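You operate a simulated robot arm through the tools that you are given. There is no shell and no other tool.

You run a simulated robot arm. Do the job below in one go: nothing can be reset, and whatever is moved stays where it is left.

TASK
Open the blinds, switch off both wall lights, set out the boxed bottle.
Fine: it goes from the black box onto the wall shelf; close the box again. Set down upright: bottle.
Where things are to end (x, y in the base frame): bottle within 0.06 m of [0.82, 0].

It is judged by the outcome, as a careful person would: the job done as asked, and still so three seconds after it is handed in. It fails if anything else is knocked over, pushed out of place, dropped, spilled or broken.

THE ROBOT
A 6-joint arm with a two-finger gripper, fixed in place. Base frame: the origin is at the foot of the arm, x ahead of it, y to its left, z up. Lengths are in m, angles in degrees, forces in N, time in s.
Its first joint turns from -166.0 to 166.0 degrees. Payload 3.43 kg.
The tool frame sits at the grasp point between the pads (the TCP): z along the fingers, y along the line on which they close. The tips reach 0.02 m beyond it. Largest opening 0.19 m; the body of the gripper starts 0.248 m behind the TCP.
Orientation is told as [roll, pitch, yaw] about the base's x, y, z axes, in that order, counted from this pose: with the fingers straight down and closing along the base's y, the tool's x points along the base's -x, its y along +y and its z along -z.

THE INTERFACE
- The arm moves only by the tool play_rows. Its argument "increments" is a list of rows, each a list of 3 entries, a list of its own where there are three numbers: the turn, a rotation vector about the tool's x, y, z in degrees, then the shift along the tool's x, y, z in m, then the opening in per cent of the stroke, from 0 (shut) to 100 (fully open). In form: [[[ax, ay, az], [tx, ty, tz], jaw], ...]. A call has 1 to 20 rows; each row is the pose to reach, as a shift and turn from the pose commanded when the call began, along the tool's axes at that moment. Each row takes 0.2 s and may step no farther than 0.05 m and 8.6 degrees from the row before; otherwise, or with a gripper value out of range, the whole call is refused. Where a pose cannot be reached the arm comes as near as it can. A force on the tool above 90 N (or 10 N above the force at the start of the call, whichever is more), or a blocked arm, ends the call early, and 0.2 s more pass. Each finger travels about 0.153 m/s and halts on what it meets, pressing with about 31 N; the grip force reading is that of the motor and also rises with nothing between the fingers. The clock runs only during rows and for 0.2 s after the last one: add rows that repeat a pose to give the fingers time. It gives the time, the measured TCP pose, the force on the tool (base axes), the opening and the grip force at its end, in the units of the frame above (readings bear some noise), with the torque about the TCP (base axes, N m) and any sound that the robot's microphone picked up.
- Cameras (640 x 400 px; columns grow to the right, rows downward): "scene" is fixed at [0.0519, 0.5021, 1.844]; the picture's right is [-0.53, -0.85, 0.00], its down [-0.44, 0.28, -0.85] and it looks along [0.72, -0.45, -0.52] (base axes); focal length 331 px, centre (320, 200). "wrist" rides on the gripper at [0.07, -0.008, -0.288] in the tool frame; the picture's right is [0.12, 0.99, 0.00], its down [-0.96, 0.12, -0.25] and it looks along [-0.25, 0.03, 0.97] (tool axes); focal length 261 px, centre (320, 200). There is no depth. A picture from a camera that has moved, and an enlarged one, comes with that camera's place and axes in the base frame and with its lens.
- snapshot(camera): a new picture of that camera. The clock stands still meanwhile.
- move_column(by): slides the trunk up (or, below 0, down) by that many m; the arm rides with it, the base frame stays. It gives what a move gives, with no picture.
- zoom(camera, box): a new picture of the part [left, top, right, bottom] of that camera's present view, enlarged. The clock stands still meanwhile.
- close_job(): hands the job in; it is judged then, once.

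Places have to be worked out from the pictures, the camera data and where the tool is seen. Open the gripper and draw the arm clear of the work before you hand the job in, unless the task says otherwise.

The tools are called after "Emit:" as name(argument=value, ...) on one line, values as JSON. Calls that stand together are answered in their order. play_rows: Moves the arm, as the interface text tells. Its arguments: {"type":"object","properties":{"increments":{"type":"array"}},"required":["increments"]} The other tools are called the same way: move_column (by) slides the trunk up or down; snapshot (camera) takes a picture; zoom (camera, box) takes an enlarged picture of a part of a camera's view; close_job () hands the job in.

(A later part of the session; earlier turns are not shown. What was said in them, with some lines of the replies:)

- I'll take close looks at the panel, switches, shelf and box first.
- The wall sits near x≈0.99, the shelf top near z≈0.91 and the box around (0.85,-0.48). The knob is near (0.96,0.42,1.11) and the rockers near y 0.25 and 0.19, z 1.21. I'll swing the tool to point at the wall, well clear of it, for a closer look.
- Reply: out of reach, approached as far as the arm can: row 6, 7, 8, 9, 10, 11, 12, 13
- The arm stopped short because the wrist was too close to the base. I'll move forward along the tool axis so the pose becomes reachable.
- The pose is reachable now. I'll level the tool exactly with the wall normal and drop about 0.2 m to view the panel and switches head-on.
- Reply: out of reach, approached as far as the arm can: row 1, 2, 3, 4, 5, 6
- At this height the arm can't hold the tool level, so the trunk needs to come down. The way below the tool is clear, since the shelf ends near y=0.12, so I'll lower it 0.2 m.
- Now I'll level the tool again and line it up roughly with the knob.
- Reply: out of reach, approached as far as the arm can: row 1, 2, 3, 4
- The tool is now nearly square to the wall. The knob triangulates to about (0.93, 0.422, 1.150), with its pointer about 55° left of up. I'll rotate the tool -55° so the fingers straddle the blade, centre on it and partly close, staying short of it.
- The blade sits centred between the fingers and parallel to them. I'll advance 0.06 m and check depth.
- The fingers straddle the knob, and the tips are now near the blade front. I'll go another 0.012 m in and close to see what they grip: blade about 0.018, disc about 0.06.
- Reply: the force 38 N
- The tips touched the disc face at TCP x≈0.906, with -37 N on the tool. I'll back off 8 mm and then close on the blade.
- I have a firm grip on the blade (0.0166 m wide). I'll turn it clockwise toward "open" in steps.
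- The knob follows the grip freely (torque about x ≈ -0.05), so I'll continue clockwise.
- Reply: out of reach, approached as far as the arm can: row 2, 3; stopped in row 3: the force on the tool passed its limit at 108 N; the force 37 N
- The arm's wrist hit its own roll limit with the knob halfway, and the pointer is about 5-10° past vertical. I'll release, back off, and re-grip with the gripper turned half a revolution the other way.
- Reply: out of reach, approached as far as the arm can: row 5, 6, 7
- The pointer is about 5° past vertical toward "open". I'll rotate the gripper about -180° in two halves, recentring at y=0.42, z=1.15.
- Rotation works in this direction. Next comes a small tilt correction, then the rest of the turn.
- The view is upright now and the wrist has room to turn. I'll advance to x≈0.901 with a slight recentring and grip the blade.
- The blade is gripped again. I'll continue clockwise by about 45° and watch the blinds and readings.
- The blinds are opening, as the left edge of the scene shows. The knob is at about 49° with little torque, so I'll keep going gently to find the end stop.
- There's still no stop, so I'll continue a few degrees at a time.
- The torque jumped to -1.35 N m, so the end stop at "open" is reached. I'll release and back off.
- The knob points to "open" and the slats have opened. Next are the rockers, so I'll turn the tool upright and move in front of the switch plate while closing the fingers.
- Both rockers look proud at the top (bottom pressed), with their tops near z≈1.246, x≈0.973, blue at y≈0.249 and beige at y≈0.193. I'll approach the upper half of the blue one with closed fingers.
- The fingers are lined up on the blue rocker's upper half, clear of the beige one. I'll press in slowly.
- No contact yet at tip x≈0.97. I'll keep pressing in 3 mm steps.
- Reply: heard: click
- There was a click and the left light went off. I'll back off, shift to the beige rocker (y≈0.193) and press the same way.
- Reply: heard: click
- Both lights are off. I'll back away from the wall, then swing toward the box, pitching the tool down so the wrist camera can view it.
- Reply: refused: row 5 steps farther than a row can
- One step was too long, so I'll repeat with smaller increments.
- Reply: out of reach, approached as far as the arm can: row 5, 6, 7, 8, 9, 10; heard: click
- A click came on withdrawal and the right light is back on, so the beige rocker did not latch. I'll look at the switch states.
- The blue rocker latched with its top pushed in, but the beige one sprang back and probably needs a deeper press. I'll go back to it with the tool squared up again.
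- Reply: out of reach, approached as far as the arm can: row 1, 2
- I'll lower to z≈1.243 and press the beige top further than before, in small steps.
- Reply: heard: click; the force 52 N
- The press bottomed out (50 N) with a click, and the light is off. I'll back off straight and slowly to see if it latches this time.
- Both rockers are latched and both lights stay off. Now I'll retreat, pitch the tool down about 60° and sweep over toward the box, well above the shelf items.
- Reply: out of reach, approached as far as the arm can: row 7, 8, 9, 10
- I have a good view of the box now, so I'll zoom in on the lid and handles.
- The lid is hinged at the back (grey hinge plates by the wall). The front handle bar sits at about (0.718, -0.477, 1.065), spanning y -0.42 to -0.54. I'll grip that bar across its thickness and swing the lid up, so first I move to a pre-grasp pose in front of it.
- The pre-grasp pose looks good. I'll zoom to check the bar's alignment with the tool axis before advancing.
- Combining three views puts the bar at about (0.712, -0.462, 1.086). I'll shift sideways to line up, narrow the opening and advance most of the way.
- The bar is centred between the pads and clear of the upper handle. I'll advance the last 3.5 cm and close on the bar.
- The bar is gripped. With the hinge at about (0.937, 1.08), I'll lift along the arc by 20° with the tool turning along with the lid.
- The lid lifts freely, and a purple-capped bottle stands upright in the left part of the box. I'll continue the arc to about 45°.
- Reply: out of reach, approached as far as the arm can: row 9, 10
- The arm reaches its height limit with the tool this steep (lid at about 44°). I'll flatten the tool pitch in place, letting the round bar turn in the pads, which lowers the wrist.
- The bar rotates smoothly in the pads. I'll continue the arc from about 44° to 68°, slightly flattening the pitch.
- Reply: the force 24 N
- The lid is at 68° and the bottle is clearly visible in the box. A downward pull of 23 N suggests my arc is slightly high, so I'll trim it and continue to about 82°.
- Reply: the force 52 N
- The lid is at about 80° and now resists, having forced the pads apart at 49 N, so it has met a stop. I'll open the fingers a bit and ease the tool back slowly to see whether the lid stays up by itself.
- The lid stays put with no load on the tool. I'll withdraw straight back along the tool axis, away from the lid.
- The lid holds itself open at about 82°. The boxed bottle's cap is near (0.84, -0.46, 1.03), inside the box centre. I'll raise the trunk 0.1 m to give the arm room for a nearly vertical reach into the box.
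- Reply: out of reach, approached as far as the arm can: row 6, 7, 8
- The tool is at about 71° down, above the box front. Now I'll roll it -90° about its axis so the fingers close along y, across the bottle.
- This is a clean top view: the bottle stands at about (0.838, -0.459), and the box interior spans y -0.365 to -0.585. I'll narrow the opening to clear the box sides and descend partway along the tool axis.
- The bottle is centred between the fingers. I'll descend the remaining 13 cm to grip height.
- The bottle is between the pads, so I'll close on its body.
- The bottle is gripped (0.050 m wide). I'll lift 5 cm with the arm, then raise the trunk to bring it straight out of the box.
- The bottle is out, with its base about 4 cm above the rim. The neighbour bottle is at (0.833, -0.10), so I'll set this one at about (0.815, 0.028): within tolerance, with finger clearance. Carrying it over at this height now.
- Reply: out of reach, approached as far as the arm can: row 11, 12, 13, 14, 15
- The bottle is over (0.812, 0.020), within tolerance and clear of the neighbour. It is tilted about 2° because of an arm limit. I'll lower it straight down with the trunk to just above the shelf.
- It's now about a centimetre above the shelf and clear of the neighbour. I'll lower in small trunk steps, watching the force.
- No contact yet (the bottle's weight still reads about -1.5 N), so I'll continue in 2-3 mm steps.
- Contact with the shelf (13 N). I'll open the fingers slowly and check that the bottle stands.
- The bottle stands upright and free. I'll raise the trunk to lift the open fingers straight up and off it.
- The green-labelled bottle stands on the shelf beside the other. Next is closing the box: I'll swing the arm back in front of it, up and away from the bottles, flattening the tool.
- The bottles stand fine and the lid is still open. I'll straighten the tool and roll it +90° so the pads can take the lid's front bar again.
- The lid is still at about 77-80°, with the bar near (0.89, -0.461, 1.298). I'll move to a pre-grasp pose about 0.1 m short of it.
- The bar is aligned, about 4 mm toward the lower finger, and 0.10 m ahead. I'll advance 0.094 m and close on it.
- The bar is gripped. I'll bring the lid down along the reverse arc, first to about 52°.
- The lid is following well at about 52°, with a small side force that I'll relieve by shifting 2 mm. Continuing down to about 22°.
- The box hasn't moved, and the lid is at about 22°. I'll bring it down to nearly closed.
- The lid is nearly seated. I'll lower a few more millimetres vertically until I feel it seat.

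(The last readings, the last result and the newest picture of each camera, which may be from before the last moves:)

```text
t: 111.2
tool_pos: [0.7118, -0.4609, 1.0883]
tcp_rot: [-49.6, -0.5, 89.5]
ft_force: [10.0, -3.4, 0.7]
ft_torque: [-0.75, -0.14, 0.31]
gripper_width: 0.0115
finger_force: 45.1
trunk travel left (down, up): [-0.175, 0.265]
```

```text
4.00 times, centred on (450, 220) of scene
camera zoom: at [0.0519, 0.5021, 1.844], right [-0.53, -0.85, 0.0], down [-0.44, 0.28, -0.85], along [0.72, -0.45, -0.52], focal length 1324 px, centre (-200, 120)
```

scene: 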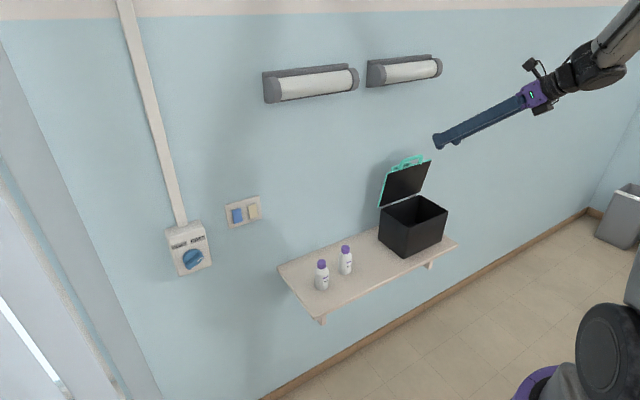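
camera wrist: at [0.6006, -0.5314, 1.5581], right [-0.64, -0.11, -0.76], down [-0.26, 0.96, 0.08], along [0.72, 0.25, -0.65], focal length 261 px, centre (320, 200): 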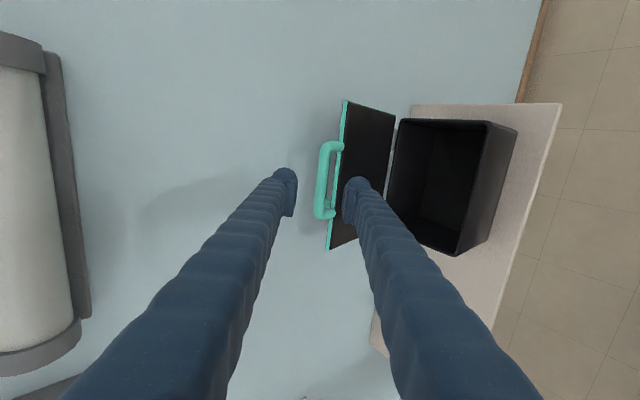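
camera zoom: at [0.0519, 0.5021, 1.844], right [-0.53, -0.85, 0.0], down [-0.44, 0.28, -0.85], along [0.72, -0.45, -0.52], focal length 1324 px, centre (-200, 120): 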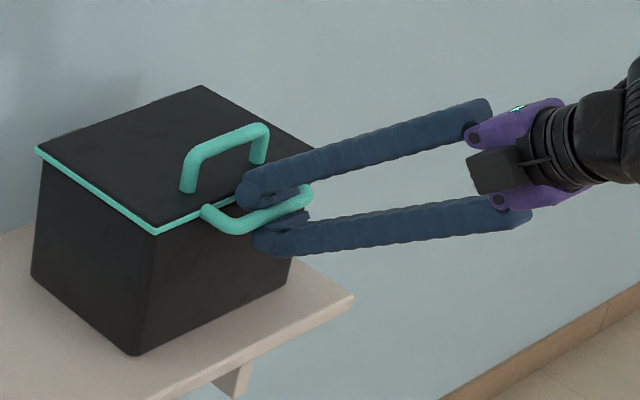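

Emit:
play_rows(increments=[[[0, 0, 0], [0, 0.0015, 0.0013], 5], [[0, 0, 0], [0, 0.003, 0.0026], 5], [[0, 0, 0], [0, 0.003, 0.0026], 5]])

Emit:
zoom(camera="scene", box=[370, 170, 530, 270])

```text
t: 112.0
tool_pos: [0.7113, -0.4604, 1.0882]
tcp_rot: [-49.7, -0.4, 89.6]
ft_force: [10.6, -4.8, 19.3]
ft_torque: [-0.23, -0.06, 0.44]
gripper_width: 0.0114
finger_force: 44.6
trunk travel left (down, up): [-0.175, 0.265]
```

```text
4.00 times, centred on (450, 220) of scene
camera zoom: at [0.0519, 0.5021, 1.844], right [-0.53, -0.85, 0.0], down [-0.44, 0.28, -0.85], along [0.72, -0.45, -0.52], focal length 1324 px, centre (-200, 120)
```

zoom: 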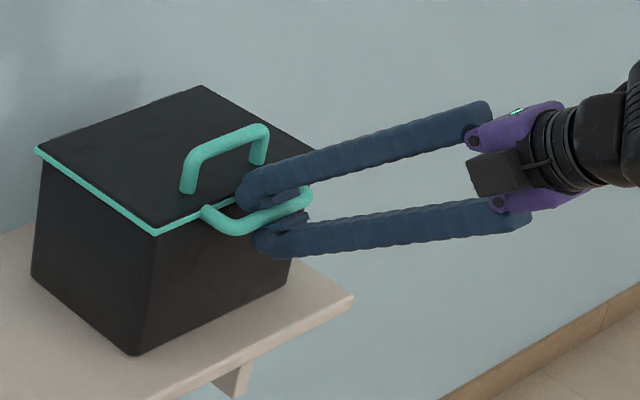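

The force rose to +19 N with no further travel, so the lid is seated. I'll open the fingers and withdraw straight back.

Emit:
play_rows(increments=[[[0, 0, 0], [0, -0.002, -0.0017], 12], [[0, 0, 0], [0, -0.002, -0.0017], 20], [[0, 0, 0], [0, -0.002, -0.0017], 26], [[0, 0, 0], [0, -0.002, -0.015], 28], [[0, 0, 0], [0, -0.002, -0.04], 28], [[0, 0, 0], [0, -0.002, -0.07], 28], [[0, 0, 0], [0, -0.002, -0.11], 28], [[0, 0, 0], [0, -0.03, -0.14], 28], [[0, 0, 0], [0, -0.06, -0.16], 28], [[0, 0, 0], [0, -0.06, -0.16], 28]])

Emit:
zoom(camera="scene", box=[370, 170, 530, 270])

Emit:
snapshot(camera="scene")

Emit:
snapshot(camera="wrist")

```text
t: 114.2
tool_pos: [0.6286, -0.4601, 1.2368]
tcp_rot: [-49.5, -0.4, 89.5]
ft_force: [-0.5, 0.3, 0.6]
ft_torque: [0.0, -0.01, -0.03]
gripper_width: 0.0531
finger_force: 0.0
trunk travel left (down, up): [-0.175, 0.265]
```

```text
4.00 times, centred on (450, 220) of scene
camera zoom: at [0.0519, 0.5021, 1.844], right [-0.53, -0.85, 0.0], down [-0.44, 0.28, -0.85], along [0.72, -0.45, -0.52], focal length 1324 px, centre (-200, 120)
```

zoom: 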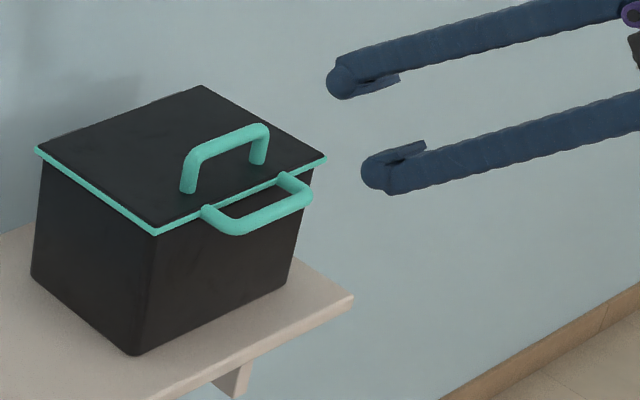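

```text
taken
```

scene: 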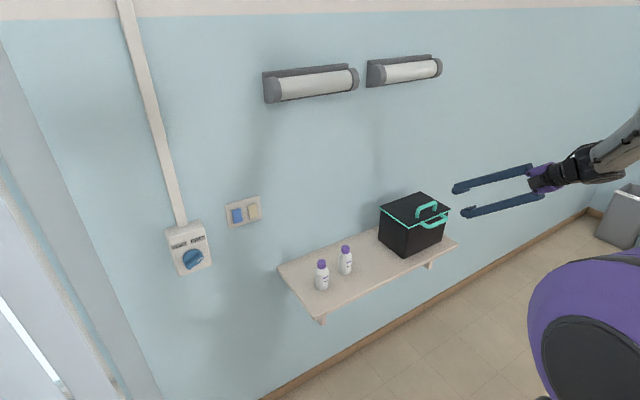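

```text
taken
camera wrist: at [0.4157, -0.5298, 1.4274], right [-0.64, -0.11, -0.76], down [-0.26, 0.96, 0.08], along [0.72, 0.25, -0.65], focal length 261 px, centre (320, 200)
```

wrist: 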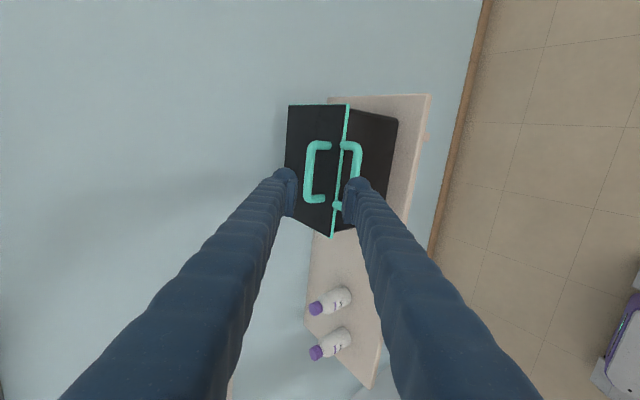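

The box is closed and unmoved. I'll check the bottle, switches, knob and blinds before handing in.

Emit:
zoom(camera="scene", box=[270, 230, 400, 320])

Emit:
zoom(camera="scene", box=[150, 180, 290, 290])

Emit:
zoom(camera="scene", box=[0, 0, 160, 400])

```text
4.44 times, centred on (335, 275) of scene
camera zoom: at [0.0519, 0.5021, 1.844], right [-0.53, -0.85, 0.0], down [-0.44, 0.28, -0.85], along [0.72, -0.45, -0.52], focal length 1471 px, centre (253, -133)
```

zoom: 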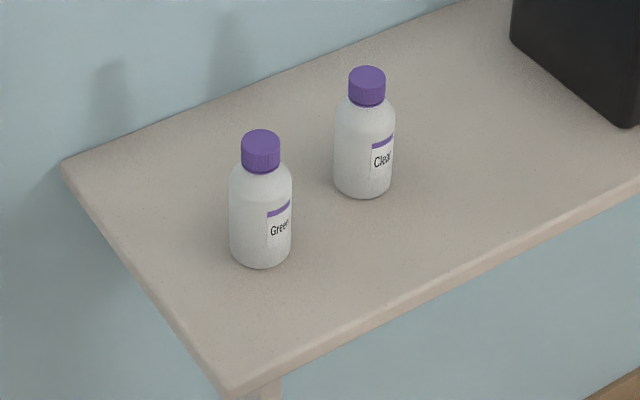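

```text
3.64 times, centred on (220, 235) of scene
camera zoom: at [0.0519, 0.5021, 1.844], right [-0.53, -0.85, 0.0], down [-0.44, 0.28, -0.85], along [0.72, -0.45, -0.52], focal length 1204 px, centre (684, 73)
```

zoom: 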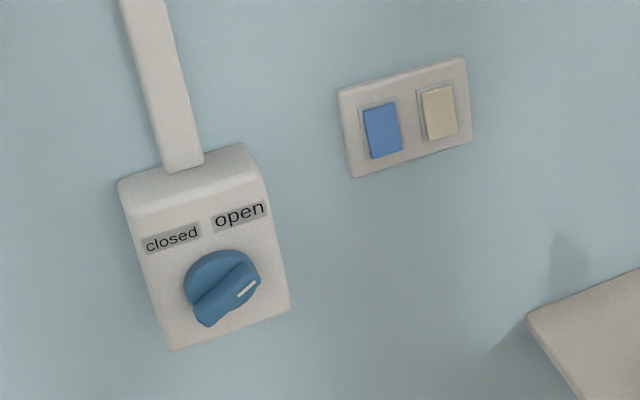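

```text
1.00 times, centred on (80, 200) of scene (not enlarged: the box is as wide or as high as the picture)
camera zoom: at [0.0519, 0.5021, 1.844], right [-0.53, -0.85, 0.0], down [-0.44, 0.28, -0.85], along [0.72, -0.45, -0.52], focal length 331 px, centre (560, 200)
```

zoom: 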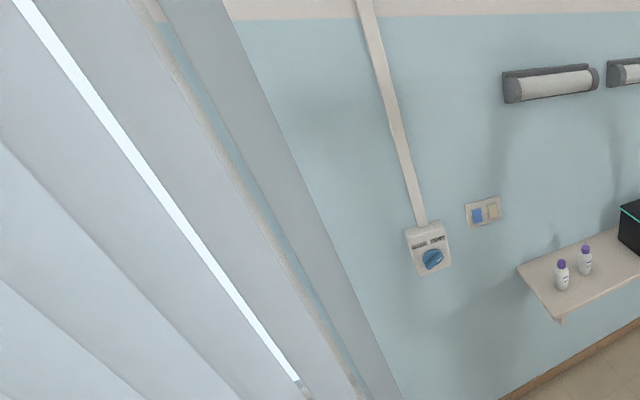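

Everything checks out: the green bottle is upright at about (0.81, 0.02), both rockers are off, the knob is at open and the slats are tilted open. I'll open the gripper and draw the arm up and back a little more.

Emit:
play_rows(increments=[[[0, 0, 0], [0, -0.03, -0.01], 40], [[0, 0, 0], [0, -0.06, -0.02], 60], [[0, 0, 0], [0, -0.09, -0.02], 80], [[0, 0, 0], [0, -0.1, -0.02], 100], [[0, 0, 0], [0, -0.1, -0.02], 100], [[0, 0, 0], [0, -0.1, -0.02], 100]])

Emit:
snapshot(camera="scene")

```text
t: 115.6
tool_pos: [0.6764, -0.4631, 1.3237]
tcp_rot: [-49.6, -0.7, 89.5]
ft_force: [0.3, -0.4, -0.9]
ft_torque: [-0.04, -0.02, 0.02]
gripper_width: 0.1899
finger_force: 0.0
trunk travel left (down, up): [-0.175, 0.265]
```

```text
taken
```

scene: 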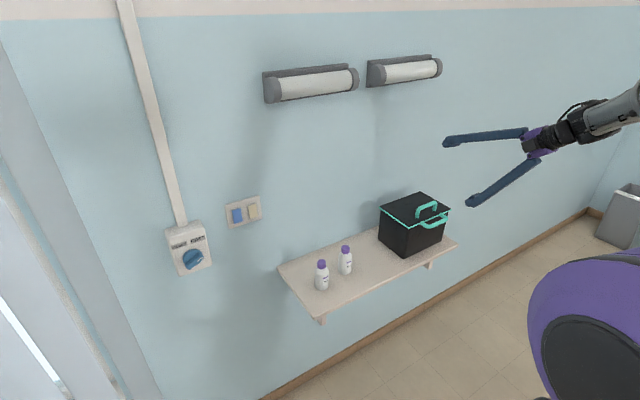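

All parts are done and the arm is clear with the gripper open. Handing in.

Emit:
close_job()

```text
The job is handed in.
```

I opened the blinds, switched off both wall lights, and moved the boxed bottle to the shelf with the box closed again. I then handed the job in; no verdict has come back yet.

- **Blinds:** the knob is turned to its stop at "open" and the slats are tilted open.
- **Wall lights:** both are off. The right-hand rocker sprang back after the first press, so I pressed it again and it latched.
- **Bottle:** it stands upright at about (0.81, 0.02), roughly 2 cm from the target.
- **Box:** the lid is seated and the box is in its original position.

In the last picture nothing else had been knocked over or pushed out of place, including the bottle already on the shelf. The arm is drawn back with the gripper open.
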